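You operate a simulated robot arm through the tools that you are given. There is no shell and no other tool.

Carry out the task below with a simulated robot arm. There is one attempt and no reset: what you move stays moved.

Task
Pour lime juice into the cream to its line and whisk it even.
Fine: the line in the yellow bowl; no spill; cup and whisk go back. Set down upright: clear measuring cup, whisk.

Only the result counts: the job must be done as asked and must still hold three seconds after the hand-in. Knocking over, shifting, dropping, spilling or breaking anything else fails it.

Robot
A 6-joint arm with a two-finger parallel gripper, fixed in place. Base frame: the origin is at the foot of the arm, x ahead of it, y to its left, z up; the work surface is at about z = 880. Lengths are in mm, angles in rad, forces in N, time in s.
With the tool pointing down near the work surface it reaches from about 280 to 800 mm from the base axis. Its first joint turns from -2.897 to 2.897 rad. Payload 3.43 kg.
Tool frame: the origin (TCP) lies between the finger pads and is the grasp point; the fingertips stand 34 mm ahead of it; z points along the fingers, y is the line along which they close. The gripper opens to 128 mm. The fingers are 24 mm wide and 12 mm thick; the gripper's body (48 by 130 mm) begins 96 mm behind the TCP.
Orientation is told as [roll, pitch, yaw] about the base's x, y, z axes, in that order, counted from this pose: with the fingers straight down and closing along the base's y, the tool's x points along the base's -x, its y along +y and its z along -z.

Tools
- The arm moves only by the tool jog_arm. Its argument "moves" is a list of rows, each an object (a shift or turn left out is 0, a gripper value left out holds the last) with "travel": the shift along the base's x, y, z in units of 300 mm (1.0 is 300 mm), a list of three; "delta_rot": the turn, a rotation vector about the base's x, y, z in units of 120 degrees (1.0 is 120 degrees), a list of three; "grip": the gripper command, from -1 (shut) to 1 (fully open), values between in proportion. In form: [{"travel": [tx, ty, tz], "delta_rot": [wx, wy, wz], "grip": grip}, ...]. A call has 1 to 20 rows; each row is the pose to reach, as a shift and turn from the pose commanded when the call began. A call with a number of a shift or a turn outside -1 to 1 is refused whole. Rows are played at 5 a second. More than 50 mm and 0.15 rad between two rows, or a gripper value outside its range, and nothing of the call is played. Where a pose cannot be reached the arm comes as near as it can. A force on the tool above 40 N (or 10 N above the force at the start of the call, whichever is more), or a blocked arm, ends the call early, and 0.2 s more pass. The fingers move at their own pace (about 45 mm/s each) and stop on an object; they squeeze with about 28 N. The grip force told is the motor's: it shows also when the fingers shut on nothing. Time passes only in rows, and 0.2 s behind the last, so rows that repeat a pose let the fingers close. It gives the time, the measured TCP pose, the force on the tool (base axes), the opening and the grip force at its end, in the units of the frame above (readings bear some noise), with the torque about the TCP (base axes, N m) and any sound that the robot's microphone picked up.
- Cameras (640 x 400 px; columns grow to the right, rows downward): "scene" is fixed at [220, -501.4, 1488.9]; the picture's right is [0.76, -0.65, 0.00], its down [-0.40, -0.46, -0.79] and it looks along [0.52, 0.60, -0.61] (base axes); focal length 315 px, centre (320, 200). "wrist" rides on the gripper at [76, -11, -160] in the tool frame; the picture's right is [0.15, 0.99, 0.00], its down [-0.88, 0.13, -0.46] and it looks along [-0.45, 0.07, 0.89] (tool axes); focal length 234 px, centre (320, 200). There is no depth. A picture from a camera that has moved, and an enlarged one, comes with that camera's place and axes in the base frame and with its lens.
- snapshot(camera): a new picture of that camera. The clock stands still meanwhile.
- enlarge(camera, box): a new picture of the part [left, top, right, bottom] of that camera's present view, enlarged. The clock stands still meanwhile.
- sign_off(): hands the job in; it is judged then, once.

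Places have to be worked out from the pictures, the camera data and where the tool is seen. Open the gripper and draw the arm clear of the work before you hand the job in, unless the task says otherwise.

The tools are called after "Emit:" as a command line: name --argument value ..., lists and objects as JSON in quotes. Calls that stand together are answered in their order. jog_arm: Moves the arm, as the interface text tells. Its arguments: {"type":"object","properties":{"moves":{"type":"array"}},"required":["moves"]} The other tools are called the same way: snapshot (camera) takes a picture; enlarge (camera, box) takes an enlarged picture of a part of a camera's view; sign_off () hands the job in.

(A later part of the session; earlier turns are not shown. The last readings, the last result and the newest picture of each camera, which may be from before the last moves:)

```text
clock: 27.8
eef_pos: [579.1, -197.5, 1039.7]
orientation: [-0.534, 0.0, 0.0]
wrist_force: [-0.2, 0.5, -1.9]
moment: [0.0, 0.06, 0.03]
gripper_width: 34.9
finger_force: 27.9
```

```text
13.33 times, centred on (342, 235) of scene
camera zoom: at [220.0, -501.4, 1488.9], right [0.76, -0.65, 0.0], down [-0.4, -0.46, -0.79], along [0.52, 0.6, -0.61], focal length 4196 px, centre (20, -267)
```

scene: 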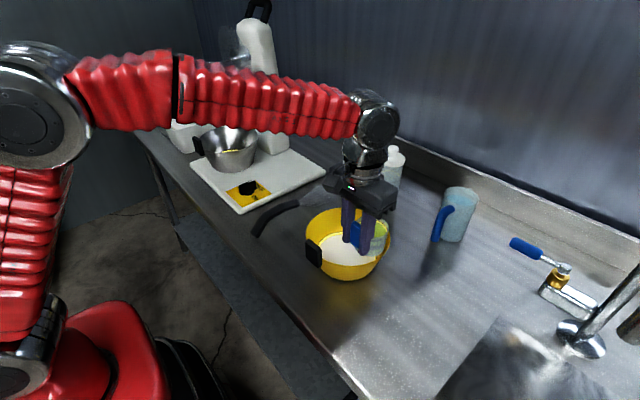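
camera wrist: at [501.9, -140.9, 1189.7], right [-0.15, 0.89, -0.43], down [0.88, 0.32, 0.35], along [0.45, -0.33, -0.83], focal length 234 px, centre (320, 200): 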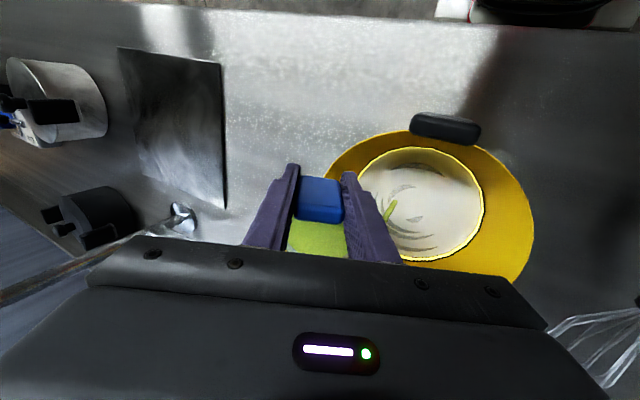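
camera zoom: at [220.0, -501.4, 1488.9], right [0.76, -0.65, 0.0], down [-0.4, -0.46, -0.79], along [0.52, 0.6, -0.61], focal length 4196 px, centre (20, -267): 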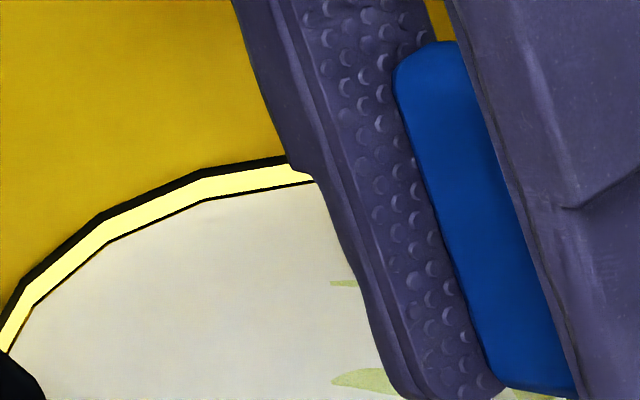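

The wall gap below the stripe has closed: the level is now at the stripe's lower edge. I hold to see how much more comes at this tilt.

Emit:
jog_arm --moves '[{"delta_rot": [0, 0, 0]}, {"delta_rot": [0, 0, 0]}, {"delta_rot": [0, 0, 0]}, {"delta_rot": [0, 0, 0]}]'

Emit:
enlarge --camera "wrist" --box '[300, 110, 540, 260]'

Emit:
enlarge --camera "scene" --box '[320, 220, 365, 250]'

```text
clock: 28.8
eef_pos: [579.0, -197.6, 1039.3]
orientation: [-0.535, -0.001, -0.002]
wrist_force: [-0.5, 0.6, -1.5]
moment: [0.04, 0.05, -0.02]
gripper_width: 35.2
finger_force: 27.7
```

```text
2.67 times, centred on (420, 185) of wrist
camera zoom: at [503.4, -128.1, 1183.9], right [-0.15, 0.85, -0.5], down [0.88, 0.34, 0.33], along [0.45, -0.4, -0.8], focal length 624 px, centre (53, 240)
```

zoom: 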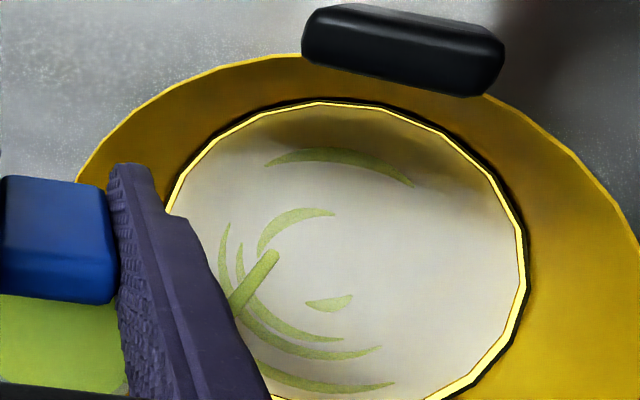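

```text
13.33 times, centred on (342, 235) of scene
camera zoom: at [220.0, -501.4, 1488.9], right [0.76, -0.65, 0.0], down [-0.4, -0.46, -0.79], along [0.52, 0.6, -0.61], focal length 4196 px, centre (20, -267)
```

zoom: 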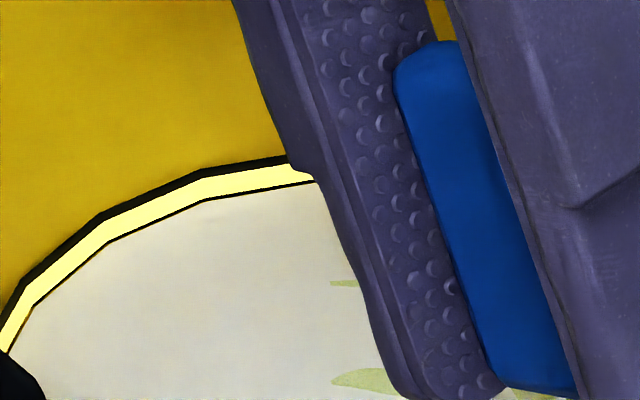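

The level is steady when I hold, so flow follows the tilt. I add 3° more and check again.

Emit:
jog_arm --moves '[{"delta_rot": [-0.005, 0, 0]}, {"delta_rot": [-0.01, 0, 0]}, {"delta_rot": [-0.015, 0, 0]}, {"delta_rot": [-0.02, 0, 0]}, {"delta_rot": [-0.025, 0, 0]}, {"delta_rot": [-0.025, 0, 0]}, {"delta_rot": [-0.025, 0, 0]}]'

Emit:
enlarge --camera "wrist" --box '[300, 110, 540, 260]'

Emit:
enlarge --camera "scene" --box '[320, 220, 365, 250]'

```text
clock: 30.4
eef_pos: [578.5, -196.8, 1041.0]
orientation: [-0.587, 0.001, 0.0]
wrist_force: [-0.8, -0.8, -1.4]
moment: [0.04, -0.01, -0.01]
gripper_width: 35.4
finger_force: 28.2
```

```text
2.67 times, centred on (420, 185) of wrist
camera zoom: at [503.1, -119.9, 1180.3], right [-0.15, 0.82, -0.55], down [0.88, 0.36, 0.31], along [0.45, -0.44, -0.78], focal length 624 px, centre (53, 240)
```

zoom: 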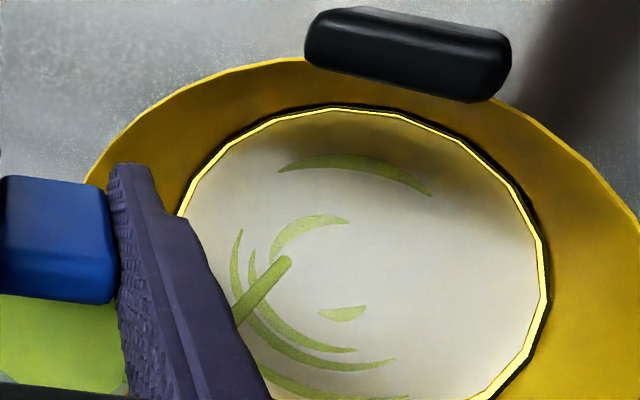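

```text
13.33 times, centred on (342, 235) of scene
camera zoom: at [220.0, -501.4, 1488.9], right [0.76, -0.65, 0.0], down [-0.4, -0.46, -0.79], along [0.52, 0.6, -0.61], focal length 4196 px, centre (20, -267)
```

zoom: 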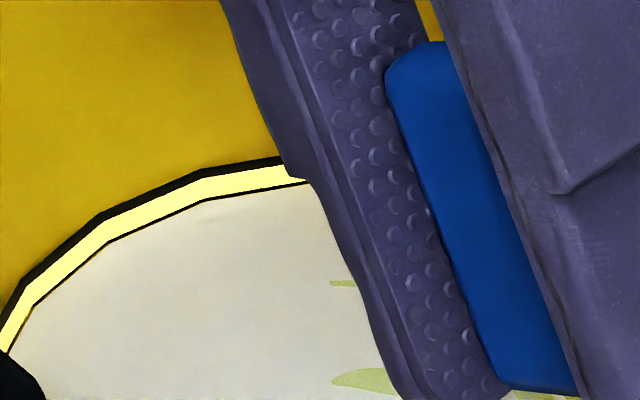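

The picture barely changed; I enlarge the stripe further in both views to judge the level precisely.

Emit:
enlarge --camera "scene" --box '[328, 228, 343, 238]'

Emit:
enlarge --camera "wrist" --box '[475, 200, 511, 224]'

Emit:
enlarge --camera "wrist" --box '[460, 230, 496, 254]'

Emit:
enlarge --camera "scene" --box '[340, 200, 420, 260]'

```text
16.00 times, centred on (336, 233) of scene
camera zoom: at [220.0, -501.4, 1488.9], right [0.76, -0.65, 0.0], down [-0.4, -0.46, -0.79], along [0.52, 0.6, -0.61], focal length 5035 px, centre (72, -328)
```

zoom: 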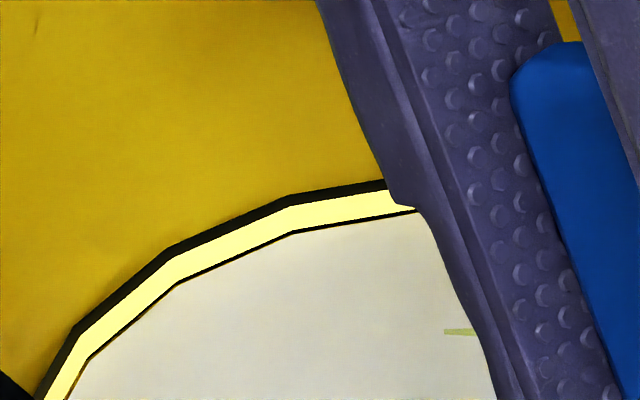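

```text
16.00 times, centred on (493, 212) of wrist
camera zoom: at [503.1, -119.9, 1180.3], right [-0.15, 0.82, -0.55], down [0.88, 0.36, 0.31], along [0.45, -0.44, -0.78], focal length 3747 px, centre (-2448, 8)
```

zoom: 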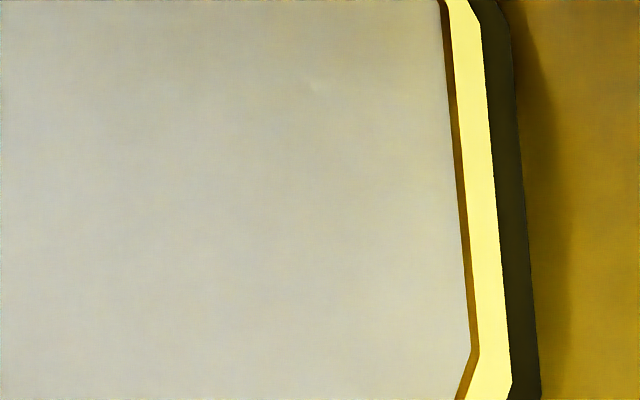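

```text
16.00 times, centred on (478, 242) of wrist
camera zoom: at [503.1, -119.9, 1180.3], right [-0.15, 0.82, -0.55], down [0.88, 0.36, 0.31], along [0.45, -0.44, -0.78], focal length 3747 px, centre (-2208, -472)
```

zoom: 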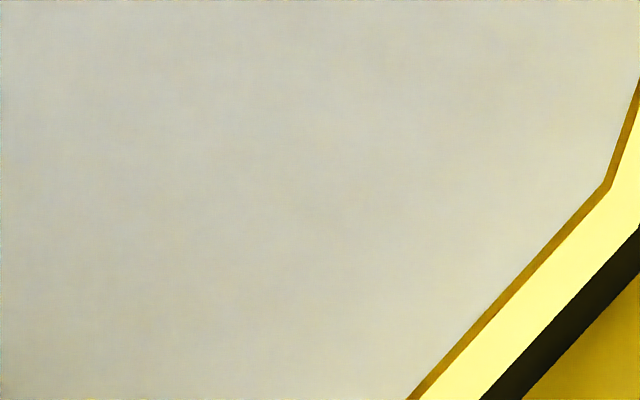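

```text
6.67 times, centred on (380, 230) of scene
camera zoom: at [220.0, -501.4, 1488.9], right [0.76, -0.65, 0.0], down [-0.4, -0.46, -0.79], along [0.52, 0.6, -0.61], focal length 2098 px, centre (-80, 0)
```

zoom: 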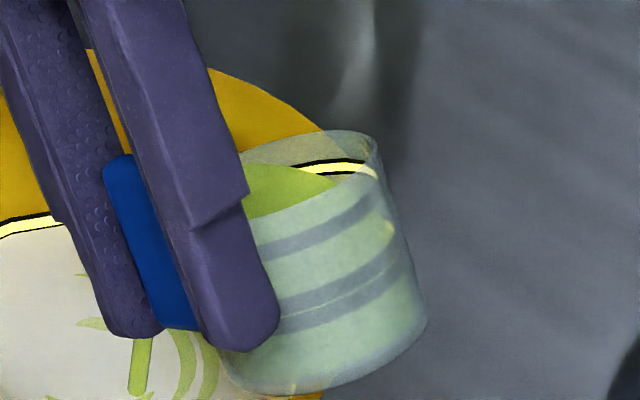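

The level has risen about 2 mm of the roughly 4.6 mm needed to the middle of the stripe. I continue with another 4°.

Emit:
jog_arm --moves '[{"delta_rot": [-0.006, 0, 0]}, {"delta_rot": [-0.012, 0, 0]}, {"delta_rot": [-0.018, 0, 0]}, {"delta_rot": [-0.024, 0, 0]}, {"delta_rot": [-0.03, 0, 0]}, {"delta_rot": [-0.034, 0, 0]}, {"delta_rot": [-0.034, 0, 0]}, {"delta_rot": [-0.034, 0, 0]}, {"delta_rot": [-0.034, 0, 0]}]'

Emit:
enlarge --camera "scene" --box '[328, 228, 343, 238]'

Emit:
enlarge --camera "wrist" --box '[300, 110, 540, 260]'

```text
clock: 32.4
eef_pos: [578.4, -196.7, 1040.4]
orientation: [-0.658, 0.001, 0.0]
wrist_force: [0.1, 0.3, -0.8]
moment: [0.02, 0.06, 0.01]
gripper_width: 35.4
finger_force: 28.3
```

```text
16.00 times, centred on (336, 233) of scene
camera zoom: at [220.0, -501.4, 1488.9], right [0.76, -0.65, 0.0], down [-0.4, -0.46, -0.79], along [0.52, 0.6, -0.61], focal length 5035 px, centre (72, -328)
```

zoom: 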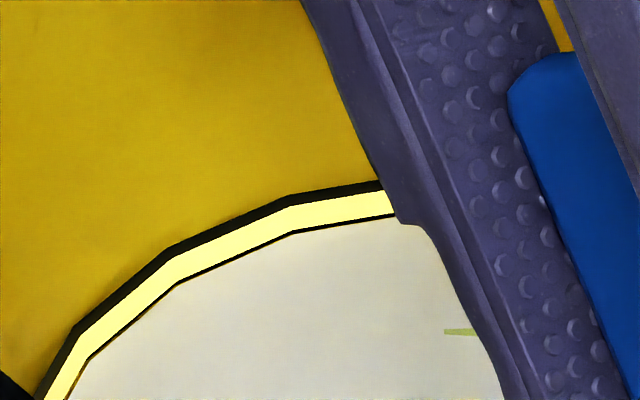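

```text
2.67 times, centred on (420, 185) of wrist
camera zoom: at [502.9, -110.7, 1174.1], right [-0.15, 0.78, -0.6], down [0.88, 0.38, 0.28], along [0.45, -0.49, -0.75], focal length 624 px, centre (53, 240)
```

zoom: 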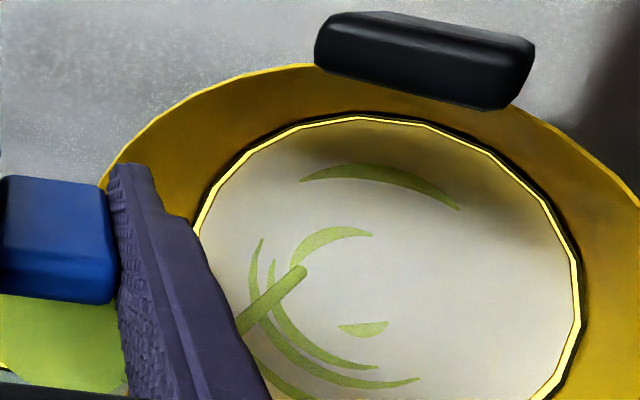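

The level picture did not move, yet the felt weight is dropping. I look at the cup's content and take another force reading while holding.

Emit:
enlarge --camera "scene" --box '[340, 200, 420, 260]'

Emit:
enlarge --camera "scene" --box '[300, 200, 420, 290]'

Emit:
snapshot --camera "wrist"

Emit:
enlarge --camera "wrist" --box '[400, 140, 530, 250]'

```text
6.67 times, centred on (380, 230) of scene
camera zoom: at [220.0, -501.4, 1488.9], right [0.76, -0.65, 0.0], down [-0.4, -0.46, -0.79], along [0.52, 0.6, -0.61], focal length 2098 px, centre (-80, 0)
```

zoom: 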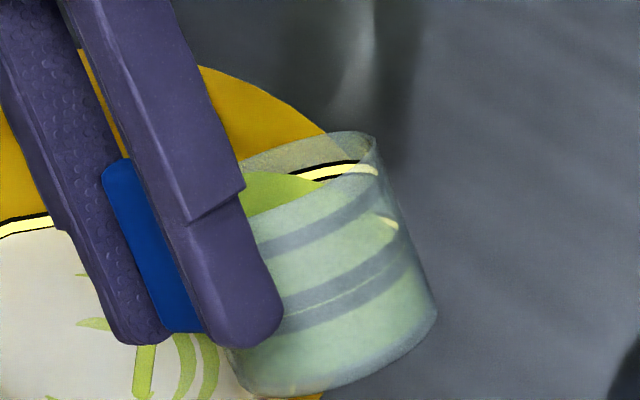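

```text
4.44 times, centred on (360, 245) of scene
camera zoom: at [220.0, -501.4, 1488.9], right [0.76, -0.65, 0.0], down [-0.4, -0.46, -0.79], along [0.52, 0.6, -0.61], focal length 1399 px, centre (142, 0)
```

zoom: 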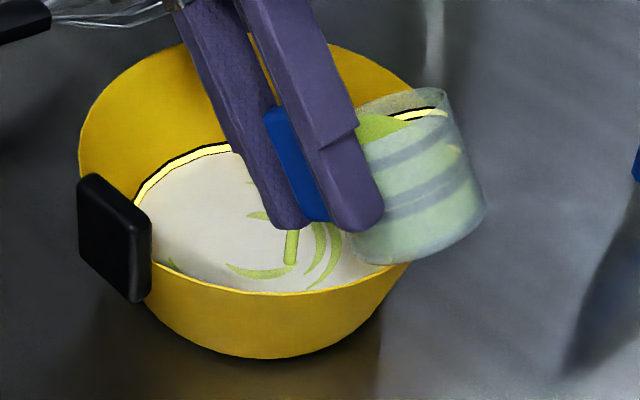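

```text
taken
camera wrist: at [502.9, -110.7, 1174.1], right [-0.15, 0.78, -0.6], down [0.88, 0.38, 0.28], along [0.45, -0.49, -0.75], focal length 234 px, centre (320, 200)
```

wrist: 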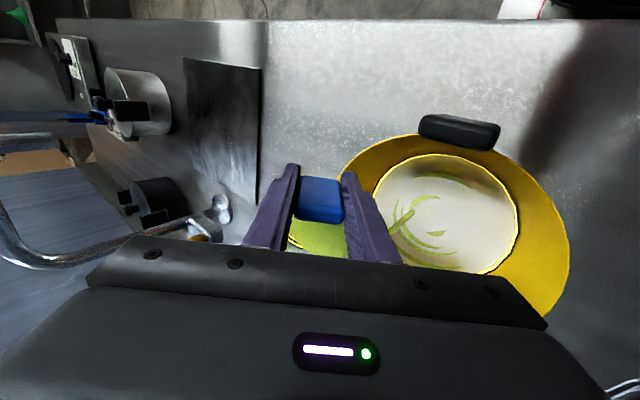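

```text
3.64 times, centred on (465, 195) of wrist
camera zoom: at [502.9, -110.7, 1174.1], right [-0.15, 0.78, -0.6], down [0.88, 0.38, 0.28], along [0.45, -0.49, -0.75], focal length 852 px, centre (-207, 218)
```

zoom: 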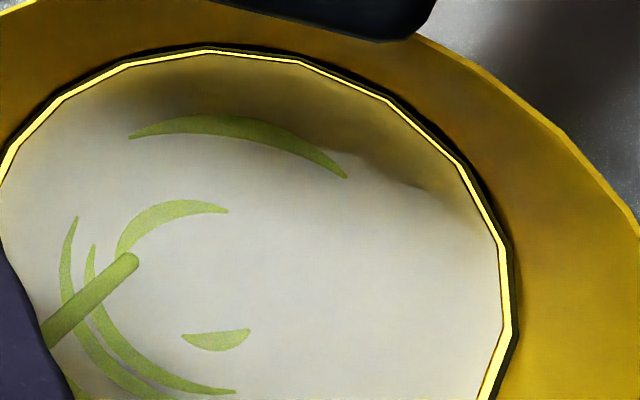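

The stream is drawn but the level looks stuck in these pictures, so I hold for 2 s and compare again.

Emit:
jog_arm --moves '[{"delta_rot": [0, 0, 0]}, {"delta_rot": [0, 0, 0]}, {"delta_rot": [0, 0, 0]}, {"delta_rot": [0, 0, 0]}, {"delta_rot": [0, 0, 0]}, {"delta_rot": [0, 0, 0]}, {"delta_rot": [0, 0, 0]}, {"delta_rot": [0, 0, 0]}]'

Emit:
enlarge --camera "scene" --box '[328, 228, 343, 238]'

Emit:
enlarge --camera "wrist" --box '[400, 140, 530, 250]'

Emit:
enlarge --camera "scene" --box '[340, 200, 420, 260]'

```text
clock: 34.2
eef_pos: [577.7, -198.0, 1039.5]
orientation: [-0.659, -0.001, 0.0]
wrist_force: [0.0, -0.3, -1.6]
moment: [0.0, 0.1, 0.03]
gripper_width: 35.5
finger_force: 28.0
```

```text
16.00 times, centred on (336, 233) of scene
camera zoom: at [220.0, -501.4, 1488.9], right [0.76, -0.65, 0.0], down [-0.4, -0.46, -0.79], along [0.52, 0.6, -0.61], focal length 5035 px, centre (72, -328)
```

zoom: 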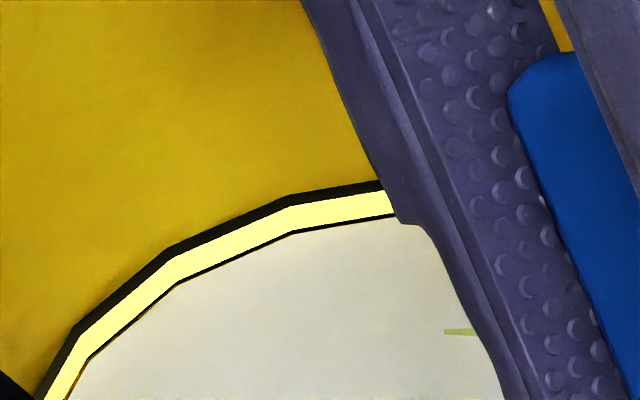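

```text
3.64 times, centred on (465, 195) of wrist
camera zoom: at [502.9, -110.7, 1174.2], right [-0.15, 0.78, -0.6], down [0.88, 0.38, 0.28], along [0.45, -0.49, -0.75], focal length 852 px, centre (-207, 218)
```

zoom: 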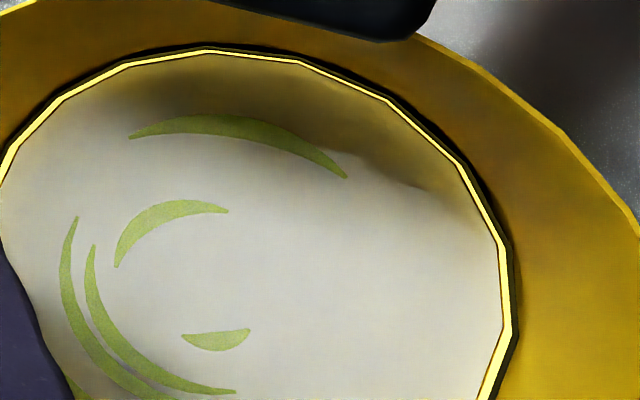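

```text
6.67 times, centred on (380, 230) of scene
camera zoom: at [220.0, -501.4, 1488.9], right [0.76, -0.65, 0.0], down [-0.4, -0.46, -0.79], along [0.52, 0.6, -0.61], focal length 2098 px, centre (-80, 0)
```

zoom: 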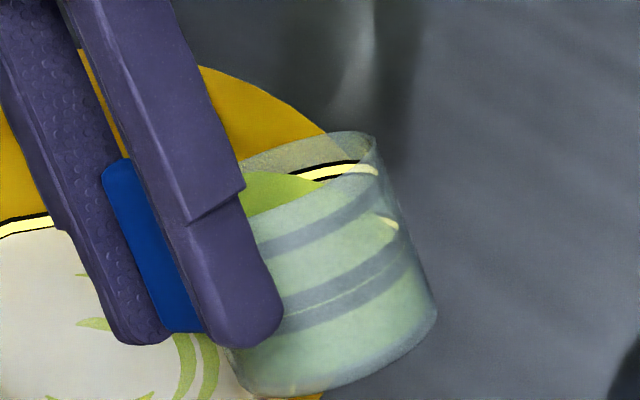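

The stream has stopped at 37.7°, so the pour is limited by tilt. I take a few force readings to estimate how much is left in the cup.

Emit:
jog_arm --moves '[{"delta_rot": [0, 0, 0]}]'

Emit:
jog_arm --moves '[{"delta_rot": [0, 0, 0]}]'

Emit:
jog_arm --moves '[{"delta_rot": [0, 0, 0]}]'

Emit:
jog_arm --moves '[{"delta_rot": [0, 0, 0]}]'

```text
clock: 34.6
eef_pos: [578.5, -197.4, 1039.9]
orientation: [-0.658, 0.0, -0.001]
wrist_force: [-0.2, 0.6, -0.7]
moment: [0.02, 0.08, 0.0]
gripper_width: 35.0
finger_force: 28.3
```

```text
clock: 35.0
eef_pos: [577.9, -197.8, 1039.7]
orientation: [-0.657, -0.003, 0.0]
wrist_force: [-0.2, -0.6, -1.4]
moment: [0.04, 0.06, -0.02]
gripper_width: 35.3
finger_force: 27.6
```

```text
clock: 35.4
eef_pos: [578.7, -197.3, 1040.2]
orientation: [-0.658, 0.0, 0.001]
wrist_force: [-1.0, 0.5, -2.4]
moment: [0.03, 0.06, 0.01]
gripper_width: 35.4
finger_force: 28.3
```

```text
clock: 35.8
eef_pos: [578.9, -197.8, 1040.4]
orientation: [-0.658, 0.0, 0.0]
wrist_force: [0.3, -0.3, -1.0]
moment: [0.0, 0.02, 0.03]
gripper_width: 35.3
finger_force: 28.3
```

Readings average about -1.3 N versus -2.2 N before, so perhaps 50-80 ml have gone. I add 2.4° and hold, then check whether the drawn level steps.

Emit:
jog_arm --moves '[{"delta_rot": [-0.005, 0, 0]}, {"delta_rot": [-0.01, 0, 0]}, {"delta_rot": [-0.015, 0, 0]}, {"delta_rot": [-0.02, 0, 0]}, {"delta_rot": [-0.02, 0, 0]}, {"delta_rot": [-0.02, 0, 0]}, {"delta_rot": [-0.02, 0, 0]}, {"delta_rot": [-0.02, 0, 0]}]'

Emit:
enlarge --camera "scene" --box '[328, 228, 343, 238]'

Emit:
enlarge --camera "wrist" --box '[400, 140, 530, 250]'

Emit:
enlarge --camera "scene" --box '[340, 200, 420, 260]'

```text
clock: 37.6
eef_pos: [578.9, -197.8, 1041.6]
orientation: [-0.699, 0.001, 0.001]
wrist_force: [-0.3, 0.4, -1.5]
moment: [0.03, 0.06, -0.04]
gripper_width: 35.3
finger_force: 27.4
```

```text
16.00 times, centred on (336, 233) of scene
camera zoom: at [220.0, -501.4, 1488.9], right [0.76, -0.65, 0.0], down [-0.4, -0.46, -0.79], along [0.52, 0.6, -0.61], focal length 5035 px, centre (72, -328)
```

zoom: 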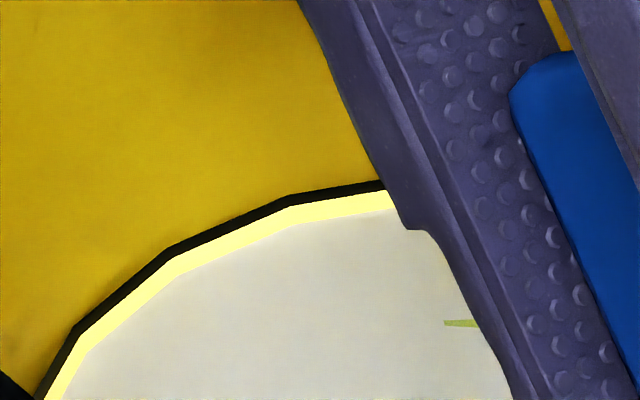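

```text
3.64 times, centred on (465, 195) of wrist
camera zoom: at [503.2, -105.5, 1171.1], right [-0.15, 0.76, -0.64], down [0.88, 0.39, 0.26], along [0.45, -0.52, -0.72], focal length 852 px, centre (-207, 218)
```

zoom: 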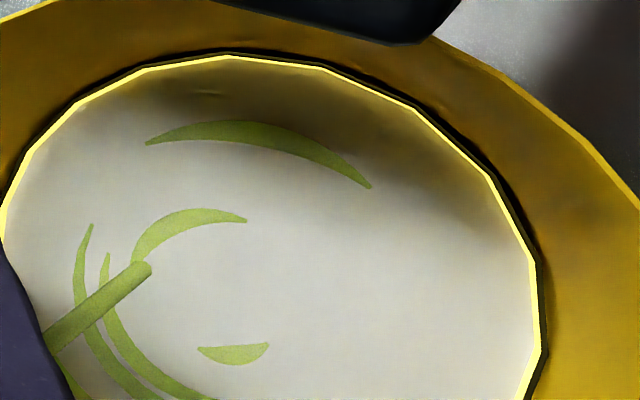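

```text
6.67 times, centred on (380, 230) of scene
camera zoom: at [220.0, -501.4, 1488.9], right [0.76, -0.65, 0.0], down [-0.4, -0.46, -0.79], along [0.52, 0.6, -0.61], focal length 2098 px, centre (-80, 0)
```

zoom: 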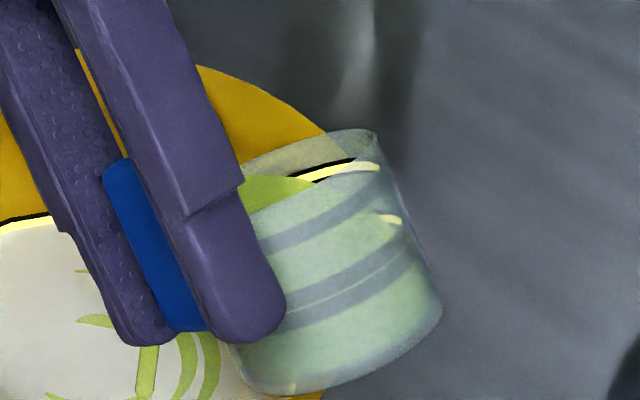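

The drawn level stepped up about 2 mm: the stripe's lower third is now covered, so the picture updates in coarse steps. I hold with several short calls to let the stream stop and to average the weight.

Emit:
jog_arm --moves '[{"delta_rot": [0, 0, 0]}]'

Emit:
jog_arm --moves '[{"delta_rot": [0, 0, 0]}]'

Emit:
jog_arm --moves '[{"delta_rot": [0, 0, 0]}]'

Emit:
jog_arm --moves '[{"delta_rot": [0, 0, 0]}]'

Emit:
jog_arm --moves '[{"delta_rot": [0, 0, 0]}]'

Emit:
jog_arm --moves '[{"delta_rot": [0, 0, 0]}]'

Emit:
enlarge --camera "scene" --box '[328, 228, 343, 238]'

Emit:
enlarge --camera "wrist" --box '[400, 140, 530, 250]'

```text
clock: 38.0
eef_pos: [579.1, -197.2, 1040.0]
orientation: [-0.701, 0.001, -0.001]
wrist_force: [0.4, -0.8, -1.7]
moment: [0.02, 0.08, -0.03]
gripper_width: 35.4
finger_force: 28.5
```

```text
clock: 38.4
eef_pos: [578.9, -198.0, 1040.4]
orientation: [-0.7, 0.001, 0.0]
wrist_force: [0.3, -0.7, -0.4]
moment: [0.03, 0.03, 0.03]
gripper_width: 35.3
finger_force: 27.8
```

```text
clock: 38.8
eef_pos: [579.1, -198.0, 1041.7]
orientation: [-0.7, -0.001, 0.0]
wrist_force: [0.6, 0.6, -1.4]
moment: [0.04, 0.05, -0.01]
gripper_width: 35.5
finger_force: 28.2
```

```text
clock: 39.2
eef_pos: [579.5, -198.0, 1040.9]
orientation: [-0.7, 0.0, 0.0]
wrist_force: [0.1, -0.6, -1.5]
moment: [0.03, 0.03, -0.01]
gripper_width: 35.3
finger_force: 27.8
```

```text
clock: 39.6
eef_pos: [579.4, -197.7, 1040.9]
orientation: [-0.701, -0.002, 0.0]
wrist_force: [-0.3, 0.1, -1.0]
moment: [0.02, 0.01, -0.02]
gripper_width: 35.3
finger_force: 27.9
```

```text
clock: 40.0
eef_pos: [578.4, -197.7, 1040.7]
orientation: [-0.7, 0.0, 0.0]
wrist_force: [0.7, -0.2, -1.0]
moment: [-0.02, 0.04, -0.02]
gripper_width: 35.2
finger_force: 27.7
```

```text
16.00 times, centred on (336, 233) of scene
camera zoom: at [220.0, -501.4, 1488.9], right [0.76, -0.65, 0.0], down [-0.4, -0.46, -0.79], along [0.52, 0.6, -0.61], focal length 5035 px, centre (72, -328)
```

zoom: 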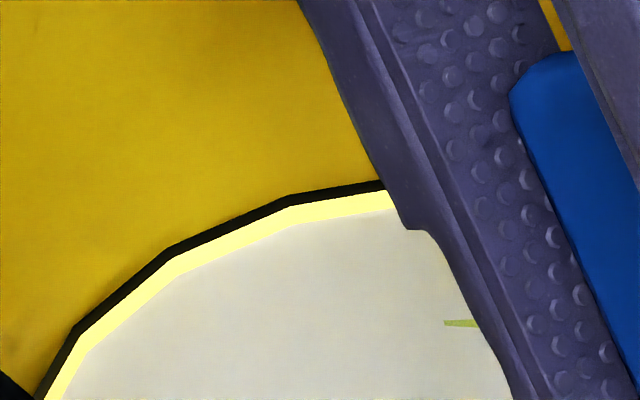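

```text
3.64 times, centred on (465, 195) of wrist
camera zoom: at [503.2, -105.5, 1171.1], right [-0.15, 0.76, -0.64], down [0.88, 0.39, 0.26], along [0.45, -0.52, -0.72], focal length 852 px, centre (-207, 218)
```

zoom: 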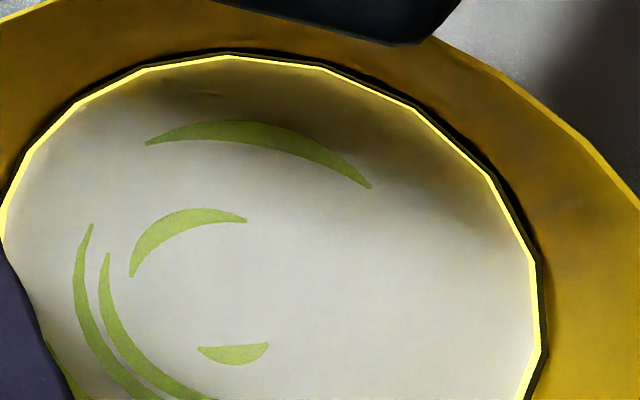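

The cream is about 1 mm below the stripe middle as drawn; with the 2 mm display steps the true level is probably 1–2 mm below it. My cup model says about 48° gives the right amount, so I go to 45° first and check.

Emit:
jog_arm --moves '[{"delta_rot": [-0.005, 0, 0]}, {"delta_rot": [-0.01, 0, 0]}, {"delta_rot": [-0.015, 0, 0]}, {"delta_rot": [-0.02, 0, 0]}, {"delta_rot": [-0.025, 0, 0]}, {"delta_rot": [-0.03, 0, 0]}, {"delta_rot": [-0.035, 0, 0]}, {"delta_rot": [-0.041, 0, 0]}, {"delta_rot": [-0.041, 0, 0]}, {"delta_rot": [-0.041, 0, 0]}, {"delta_rot": [-0.041, 0, 0]}, {"delta_rot": [-0.041, 0, 0]}]'

Emit:
enlarge --camera "scene" --box '[328, 228, 343, 238]'

Emit:
enlarge --camera "wrist" --box '[400, 140, 530, 250]'

Emit:
enlarge --camera "scene" --box '[340, 200, 420, 260]'

```text
clock: 42.6
eef_pos: [577.5, -198.9, 1039.4]
orientation: [-0.786, 0.0, 0.0]
wrist_force: [0.3, 0.8, -1.4]
moment: [0.06, 0.02, -0.02]
gripper_width: 35.6
finger_force: 28.3
```

```text
16.00 times, centred on (336, 233) of scene
camera zoom: at [220.0, -501.4, 1488.9], right [0.76, -0.65, 0.0], down [-0.4, -0.46, -0.79], along [0.52, 0.6, -0.61], focal length 5035 px, centre (72, -328)
```

zoom: 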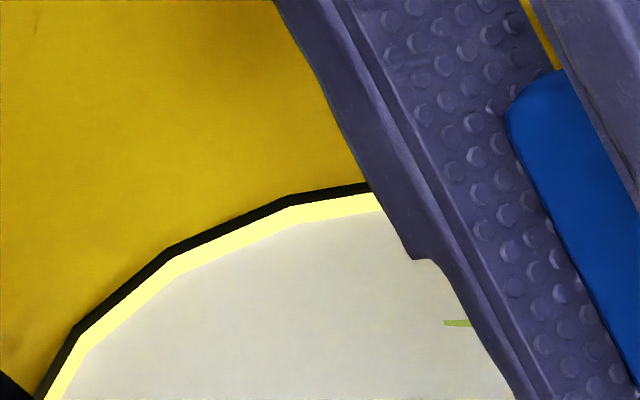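

```text
3.64 times, centred on (465, 195) of wrist
camera zoom: at [503.0, -95.1, 1161.1], right [-0.15, 0.7, -0.7], down [0.88, 0.41, 0.23], along [0.45, -0.58, -0.68], focal length 852 px, centre (-207, 218)
```

zoom: 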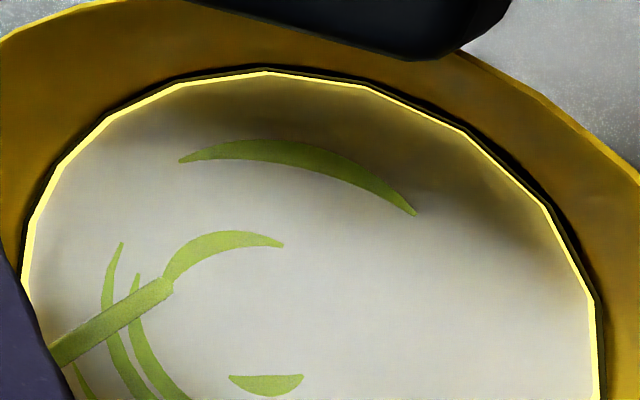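

```text
6.67 times, centred on (380, 230) of scene
camera zoom: at [220.0, -501.4, 1488.9], right [0.76, -0.65, 0.0], down [-0.4, -0.46, -0.79], along [0.52, 0.6, -0.61], focal length 2098 px, centre (-80, 0)
```

zoom: 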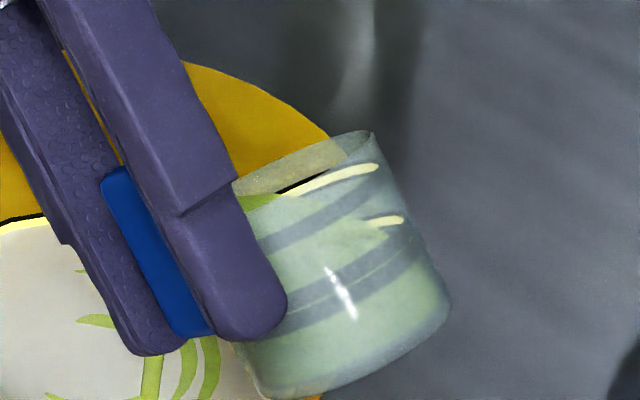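

No new step at 45°, as predicted. I go on to about 47.5° and let the stream die out.

Emit:
jog_arm --moves '[{"delta_rot": [0, 0, 0]}, {"delta_rot": [0, 0, 0]}, {"delta_rot": [-0.005, 0, 0]}, {"delta_rot": [-0.01, 0, 0]}, {"delta_rot": [-0.015, 0, 0]}, {"delta_rot": [-0.02, 0, 0]}, {"delta_rot": [-0.02, 0, 0]}, {"delta_rot": [-0.02, 0, 0]}, {"delta_rot": [-0.02, 0, 0]}, {"delta_rot": [-0.02, 0, 0]}, {"delta_rot": [-0.02, 0, 0]}, {"delta_rot": [-0.02, 0, 0]}, {"delta_rot": [-0.02, 0, 0]}]'

Emit:
enlarge --camera "scene" --box '[328, 228, 343, 238]'

Emit:
enlarge --camera "wrist" --box '[400, 140, 530, 250]'

Emit:
enlarge --camera "scene" --box '[340, 200, 420, 260]'

```text
clock: 45.4
eef_pos: [577.8, -197.2, 1040.0]
orientation: [-0.826, 0.0, 0.001]
wrist_force: [-0.5, 0.1, -2.4]
moment: [0.0, 0.03, 0.01]
gripper_width: 35.4
finger_force: 28.2
```

```text
16.00 times, centred on (336, 233) of scene
camera zoom: at [220.0, -501.4, 1488.9], right [0.76, -0.65, 0.0], down [-0.4, -0.46, -0.79], along [0.52, 0.6, -0.61], focal length 5035 px, centre (72, -328)
```

zoom: 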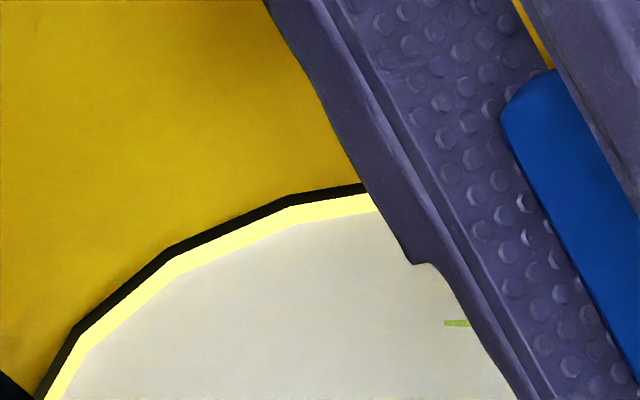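

```text
3.64 times, centred on (465, 195) of wrist
camera zoom: at [502.8, -89.6, 1157.2], right [-0.15, 0.67, -0.73], down [0.88, 0.42, 0.21], along [0.45, -0.61, -0.65], focal length 852 px, centre (-207, 218)
```

zoom: 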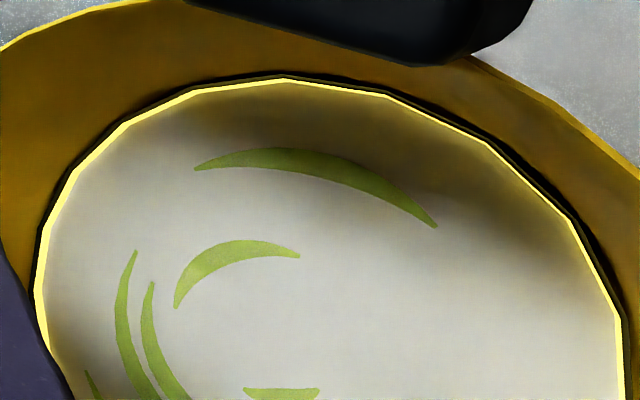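

```text
6.67 times, centred on (380, 230) of scene
camera zoom: at [220.0, -501.4, 1488.9], right [0.76, -0.65, 0.0], down [-0.4, -0.46, -0.79], along [0.52, 0.6, -0.61], focal length 2098 px, centre (-80, 0)
```

zoom: 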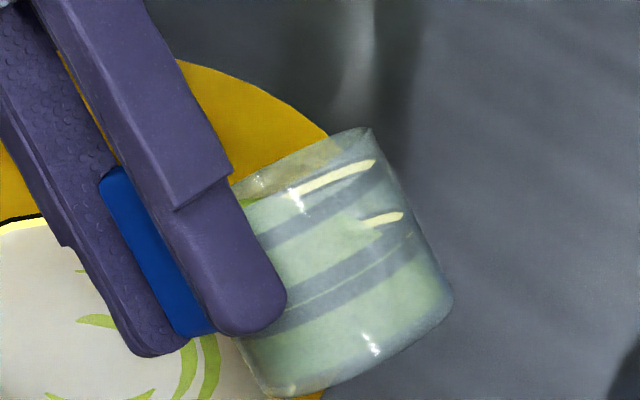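

Still the same drawn step at 47.3° and the stream has stopped. I add about 1.2° more and check for the next step, wanting to stop about where it would occur.

Emit:
jog_arm --moves '[{"delta_rot": [-0.0033, 0, 0]}, {"delta_rot": [-0.0066, 0, 0]}, {"delta_rot": [-0.01, 0, 0]}, {"delta_rot": [-0.01, 0, 0]}, {"delta_rot": [-0.01, 0, 0]}, {"delta_rot": [-0.01, 0, 0]}, {"delta_rot": [-0.01, 0, 0]}, {"delta_rot": [-0.01, 0, 0]}]'

Emit:
enlarge --camera "scene" --box '[328, 228, 343, 238]'

Emit:
enlarge --camera "wrist" --box '[400, 140, 530, 250]'

```text
clock: 47.2
eef_pos: [577.8, -197.3, 1039.5]
orientation: [-0.849, 0.002, 0.001]
wrist_force: [0.3, 0.0, -1.4]
moment: [0.03, 0.06, -0.02]
gripper_width: 35.5
finger_force: 28.5
```

```text
16.00 times, centred on (336, 233) of scene
camera zoom: at [220.0, -501.4, 1488.9], right [0.76, -0.65, 0.0], down [-0.4, -0.46, -0.79], along [0.52, 0.6, -0.61], focal length 5035 px, centre (72, -328)
```

zoom: 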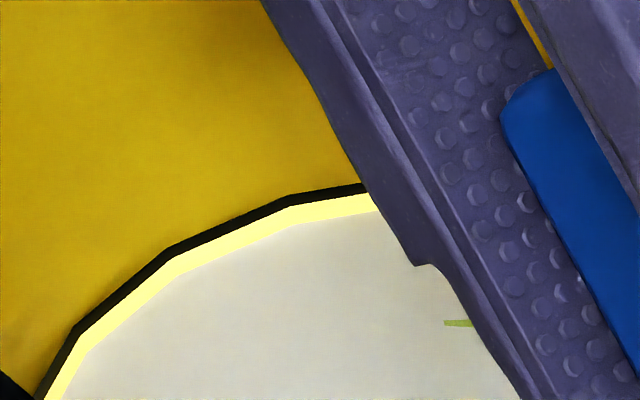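

```text
3.64 times, centred on (465, 195) of wrist
camera zoom: at [503.1, -86.9, 1155.1], right [-0.15, 0.65, -0.74], down [0.88, 0.43, 0.2], along [0.45, -0.62, -0.64], focal length 852 px, centre (-207, 218)
```

zoom: 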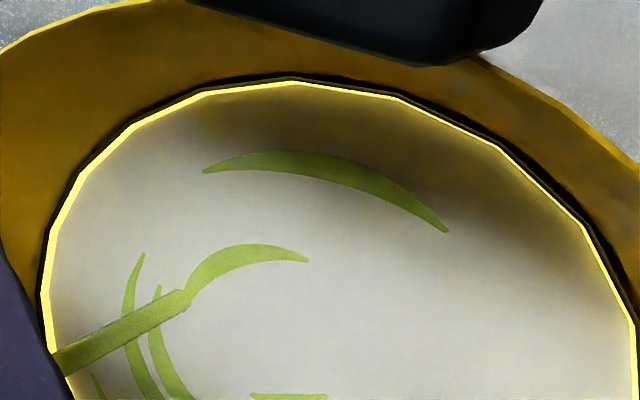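

No step at 48.6°. I add another 0.8° and hold until the stream ends.

Emit:
jog_arm --moves '[{"delta_rot": [0, 0, 0]}, {"delta_rot": [-0.0033, 0, 0]}, {"delta_rot": [-0.0066, 0, 0]}, {"delta_rot": [-0.0066, 0, 0]}, {"delta_rot": [-0.0066, 0, 0]}, {"delta_rot": [-0.0066, 0, 0]}, {"delta_rot": [-0.0066, 0, 0]}, {"delta_rot": [-0.0066, 0, 0]}, {"delta_rot": [-0.0066, 0, 0]}]'

Emit:
enlarge --camera "scene" --box '[328, 228, 343, 238]'

Emit:
enlarge --camera "wrist" --box '[400, 140, 530, 250]'

```text
clock: 49.2
eef_pos: [578.3, -197.8, 1040.3]
orientation: [-0.862, 0.001, 0.001]
wrist_force: [-0.7, -0.5, -0.5]
moment: [0.02, 0.04, 0.01]
gripper_width: 35.2
finger_force: 28.2
```

```text
16.00 times, centred on (336, 233) of scene
camera zoom: at [220.0, -501.4, 1488.9], right [0.76, -0.65, 0.0], down [-0.4, -0.46, -0.79], along [0.52, 0.6, -0.61], focal length 5035 px, centre (72, -328)
```

zoom: 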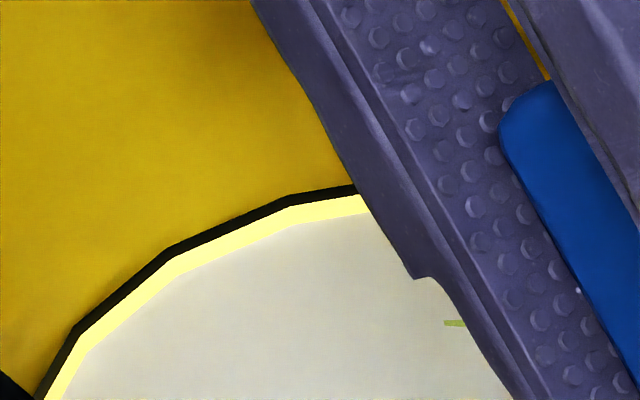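

```text
3.64 times, centred on (465, 195) of wrist
camera zoom: at [502.6, -85.6, 1152.2], right [-0.15, 0.64, -0.75], down [0.88, 0.43, 0.2], along [0.45, -0.63, -0.63], focal length 852 px, centre (-207, 218)
```

zoom: 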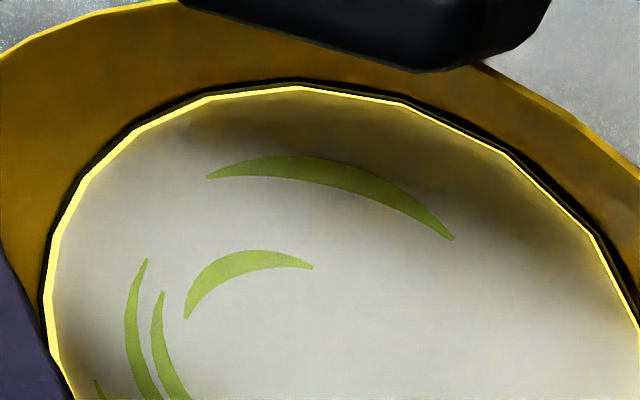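

The stream has ended at 49.4° and my estimate puts the level at about the stripe middle. I tilt the cup back upright over the bowl and take a look.

Emit:
jog_arm --moves '[{"delta_rot": [0.015, 0, 0]}, {"delta_rot": [0.045, 0, 0]}, {"delta_rot": [0.08, 0, 0]}, {"delta_rot": [0.115, 0, 0]}, {"delta_rot": [0.15, 0, 0]}, {"delta_rot": [0.185, 0, 0]}, {"delta_rot": [0.22, 0, 0]}, {"delta_rot": [0.255, 0, 0]}, {"delta_rot": [0.29, 0, 0]}, {"delta_rot": [0.325, 0, 0]}, {"delta_rot": [0.355, 0, 0]}, {"delta_rot": [0.38, 0, 0]}, {"delta_rot": [0.4, 0, 0]}, {"delta_rot": [0.4116, 0, 0]}, {"delta_rot": [0.4116, 0, 0]}, {"delta_rot": [0.4116, 0, 0]}, {"delta_rot": [0.4116, 0, 0]}]'

Emit:
snapshot --camera "wrist"

Emit:
enlarge --camera "scene" --box '[290, 190, 430, 290]'

Emit:
enlarge --camera "scene" --box '[328, 228, 343, 238]'

```text
clock: 52.8
eef_pos: [576.6, -198.9, 1040.9]
orientation: [0.0, 0.001, -0.002]
wrist_force: [-0.4, -0.3, -1.6]
moment: [0.0, -0.02, -0.02]
gripper_width: 35.2
finger_force: 27.9
```

```text
taken
camera wrist: at [502.5, -211.5, 1200.8], right [-0.15, 0.99, 0.0], down [0.88, 0.13, 0.46], along [0.45, 0.07, -0.89], focal length 234 px, centre (320, 200)
```

wrist: 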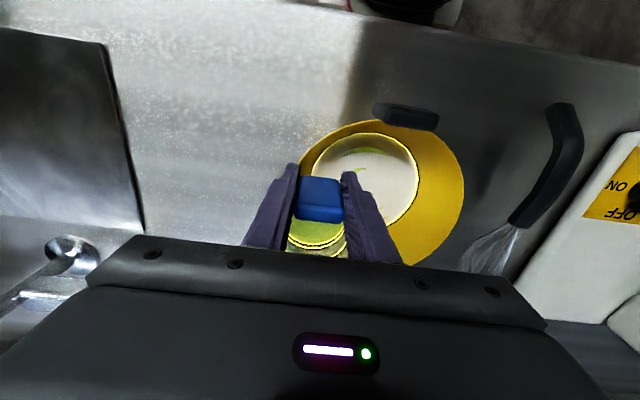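

```text
4.00 times, centred on (360, 240) of scene
camera zoom: at [220.0, -501.4, 1488.9], right [0.76, -0.65, 0.0], down [-0.4, -0.46, -0.79], along [0.52, 0.6, -0.61], focal length 1259 px, centre (160, 40)
```

zoom: 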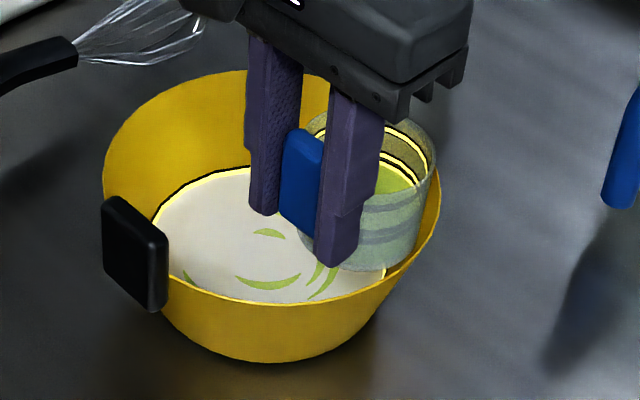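

```text
16.00 times, centred on (336, 233) of scene
camera zoom: at [220.0, -501.4, 1488.9], right [0.76, -0.65, 0.0], down [-0.4, -0.46, -0.79], along [0.52, 0.6, -0.61], focal length 5035 px, centre (72, -328)
```

zoom: 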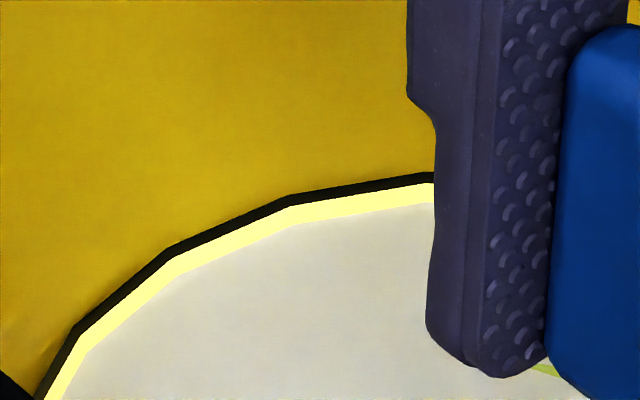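

The bowl shows the level within the stripe. I look closer at what is left in the cup.

Emit:
enlarge --camera "scene" --box '[360, 210, 410, 265]'

Emit:
enlarge --camera "wrist" --box '[270, 160, 370, 260]'

Emit:
enlarge --camera "wrist" --box '[350, 110, 450, 240]'

```text
7.27 times, centred on (385, 238) of scene
camera zoom: at [220.0, -501.4, 1488.9], right [0.76, -0.65, 0.0], down [-0.4, -0.46, -0.79], along [0.52, 0.6, -0.61], focal length 2289 px, centre (-153, -73)
```

zoom: 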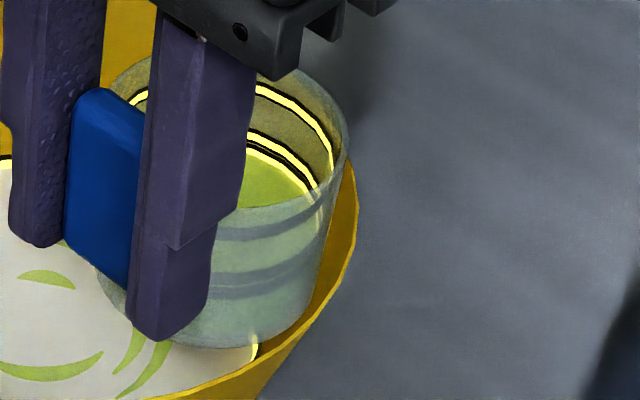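

```text
4.00 times, centred on (320, 210) of wrist
camera zoom: at [502.5, -211.5, 1200.8], right [-0.15, 0.99, 0.0], down [0.88, 0.13, 0.46], along [0.45, 0.07, -0.89], focal length 937 px, centre (320, 160)
```

zoom: 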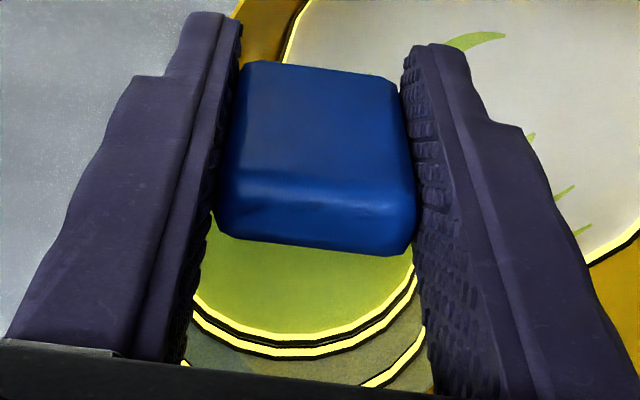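

```text
3.08 times, centred on (400, 175) of wrist
camera zoom: at [502.5, -211.5, 1200.8], right [-0.15, 0.99, 0.0], down [0.88, 0.13, 0.46], along [0.45, 0.07, -0.89], focal length 720 px, centre (74, 277)
```

zoom: 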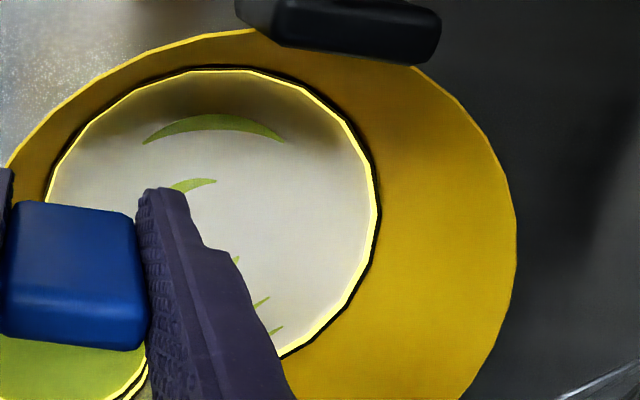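

About 27 mm below its top mark remains in the cup, i.e. roughly 80-85 ml were poured, which fits the bowl's line. I carry the cup back along the same path and lower it to its spot.

Emit:
jog_arm --moves '[{"travel": [0, 0, 0.02]}, {"travel": [0, 0, 0.06]}, {"travel": [0, 0, 0.11]}, {"travel": [0, 0, 0.15]}, {"travel": [0, 0, 0.167]}, {"travel": [-0.01, -0.03, 0.167]}, {"travel": [-0.03, -0.085, 0.167]}, {"travel": [-0.05, -0.145, 0.167]}, {"travel": [-0.071, -0.205, 0.167]}, {"travel": [-0.092, -0.265, 0.167]}, {"travel": [-0.113, -0.325, 0.167]}, {"travel": [-0.134, -0.385, 0.167]}, {"travel": [-0.15, -0.432, 0.167]}, {"travel": [-0.161, -0.463, 0.167]}, {"travel": [-0.167, -0.48, 0.167]}, {"travel": [-0.167, -0.48, 0.167]}]'

Emit:
jog_arm --moves '[{"travel": [0, 0, -0.03]}, {"travel": [0, 0, -0.08]}, {"travel": [0, 0, -0.14]}, {"travel": [0, 0, -0.2]}, {"travel": [0, 0, -0.26]}, {"travel": [0, 0, -0.32]}, {"travel": [0, 0, -0.37]}, {"travel": [0, 0, -0.41]}, {"travel": [0, 0, -0.44]}, {"travel": [0, 0, -0.46]}, {"travel": [0, 0, -0.475]}, {"travel": [0, 0, -0.485]}, {"travel": [0, 0, -0.492]}, {"travel": [0, 0, -0.492]}]'

Emit:
snapshot --camera "scene"

Emit:
enlarge --camera "scene" --box '[360, 280, 440, 350]'

```text
clock: 56.2
eef_pos: [528.5, -342.1, 1090.1]
orientation: [0.001, -0.001, -0.001]
wrist_force: [0.1, 0.4, -1.2]
moment: [0.04, 0.04, 0.0]
gripper_width: 35.4
finger_force: 28.5
```

```text
clock: 59.2
eef_pos: [527.6, -343.8, 942.9]
orientation: [-0.001, -0.001, -0.001]
wrist_force: [-2.1, 2.0, 11.7]
moment: [0.1, -0.72, 0.14]
gripper_width: 35.3
finger_force: 27.5
```

```text
taken
```

scene: 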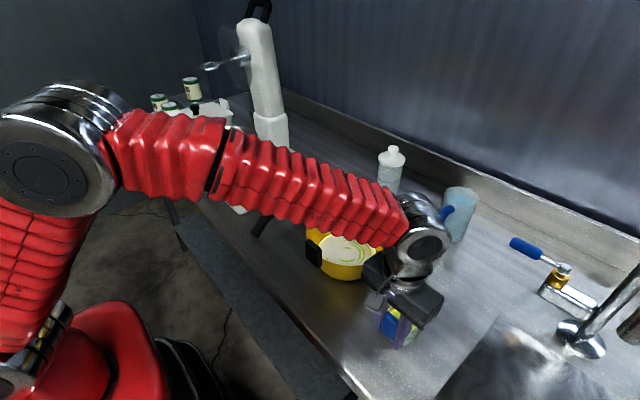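

```text
5.71 times, centred on (400, 315) of scene
camera zoom: at [220.0, -501.4, 1488.9], right [0.76, -0.65, 0.0], down [-0.4, -0.46, -0.79], along [0.52, 0.6, -0.61], focal length 1798 px, centre (-137, -457)
```

zoom: 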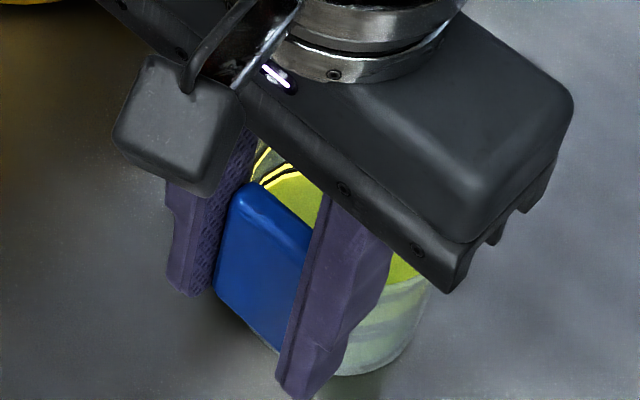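

The cup already touches the table (11.7 N up), about 2 mm earlier than it was picked. I ease up half a millimetre, then open the gripper slowly.

Emit:
jog_arm --moves '[{"travel": [0, 0, 0.0015]}, {"travel": [0, 0, 0.0025]}, {"travel": [0, 0, 0.0025]}]'

```text
clock: 60.0
eef_pos: [528.1, -342.0, 943.0]
orientation: [0.002, -0.001, 0.0]
wrist_force: [0.6, -1.8, 5.8]
moment: [-0.16, -0.43, -0.18]
gripper_width: 35.3
finger_force: 28.5
```

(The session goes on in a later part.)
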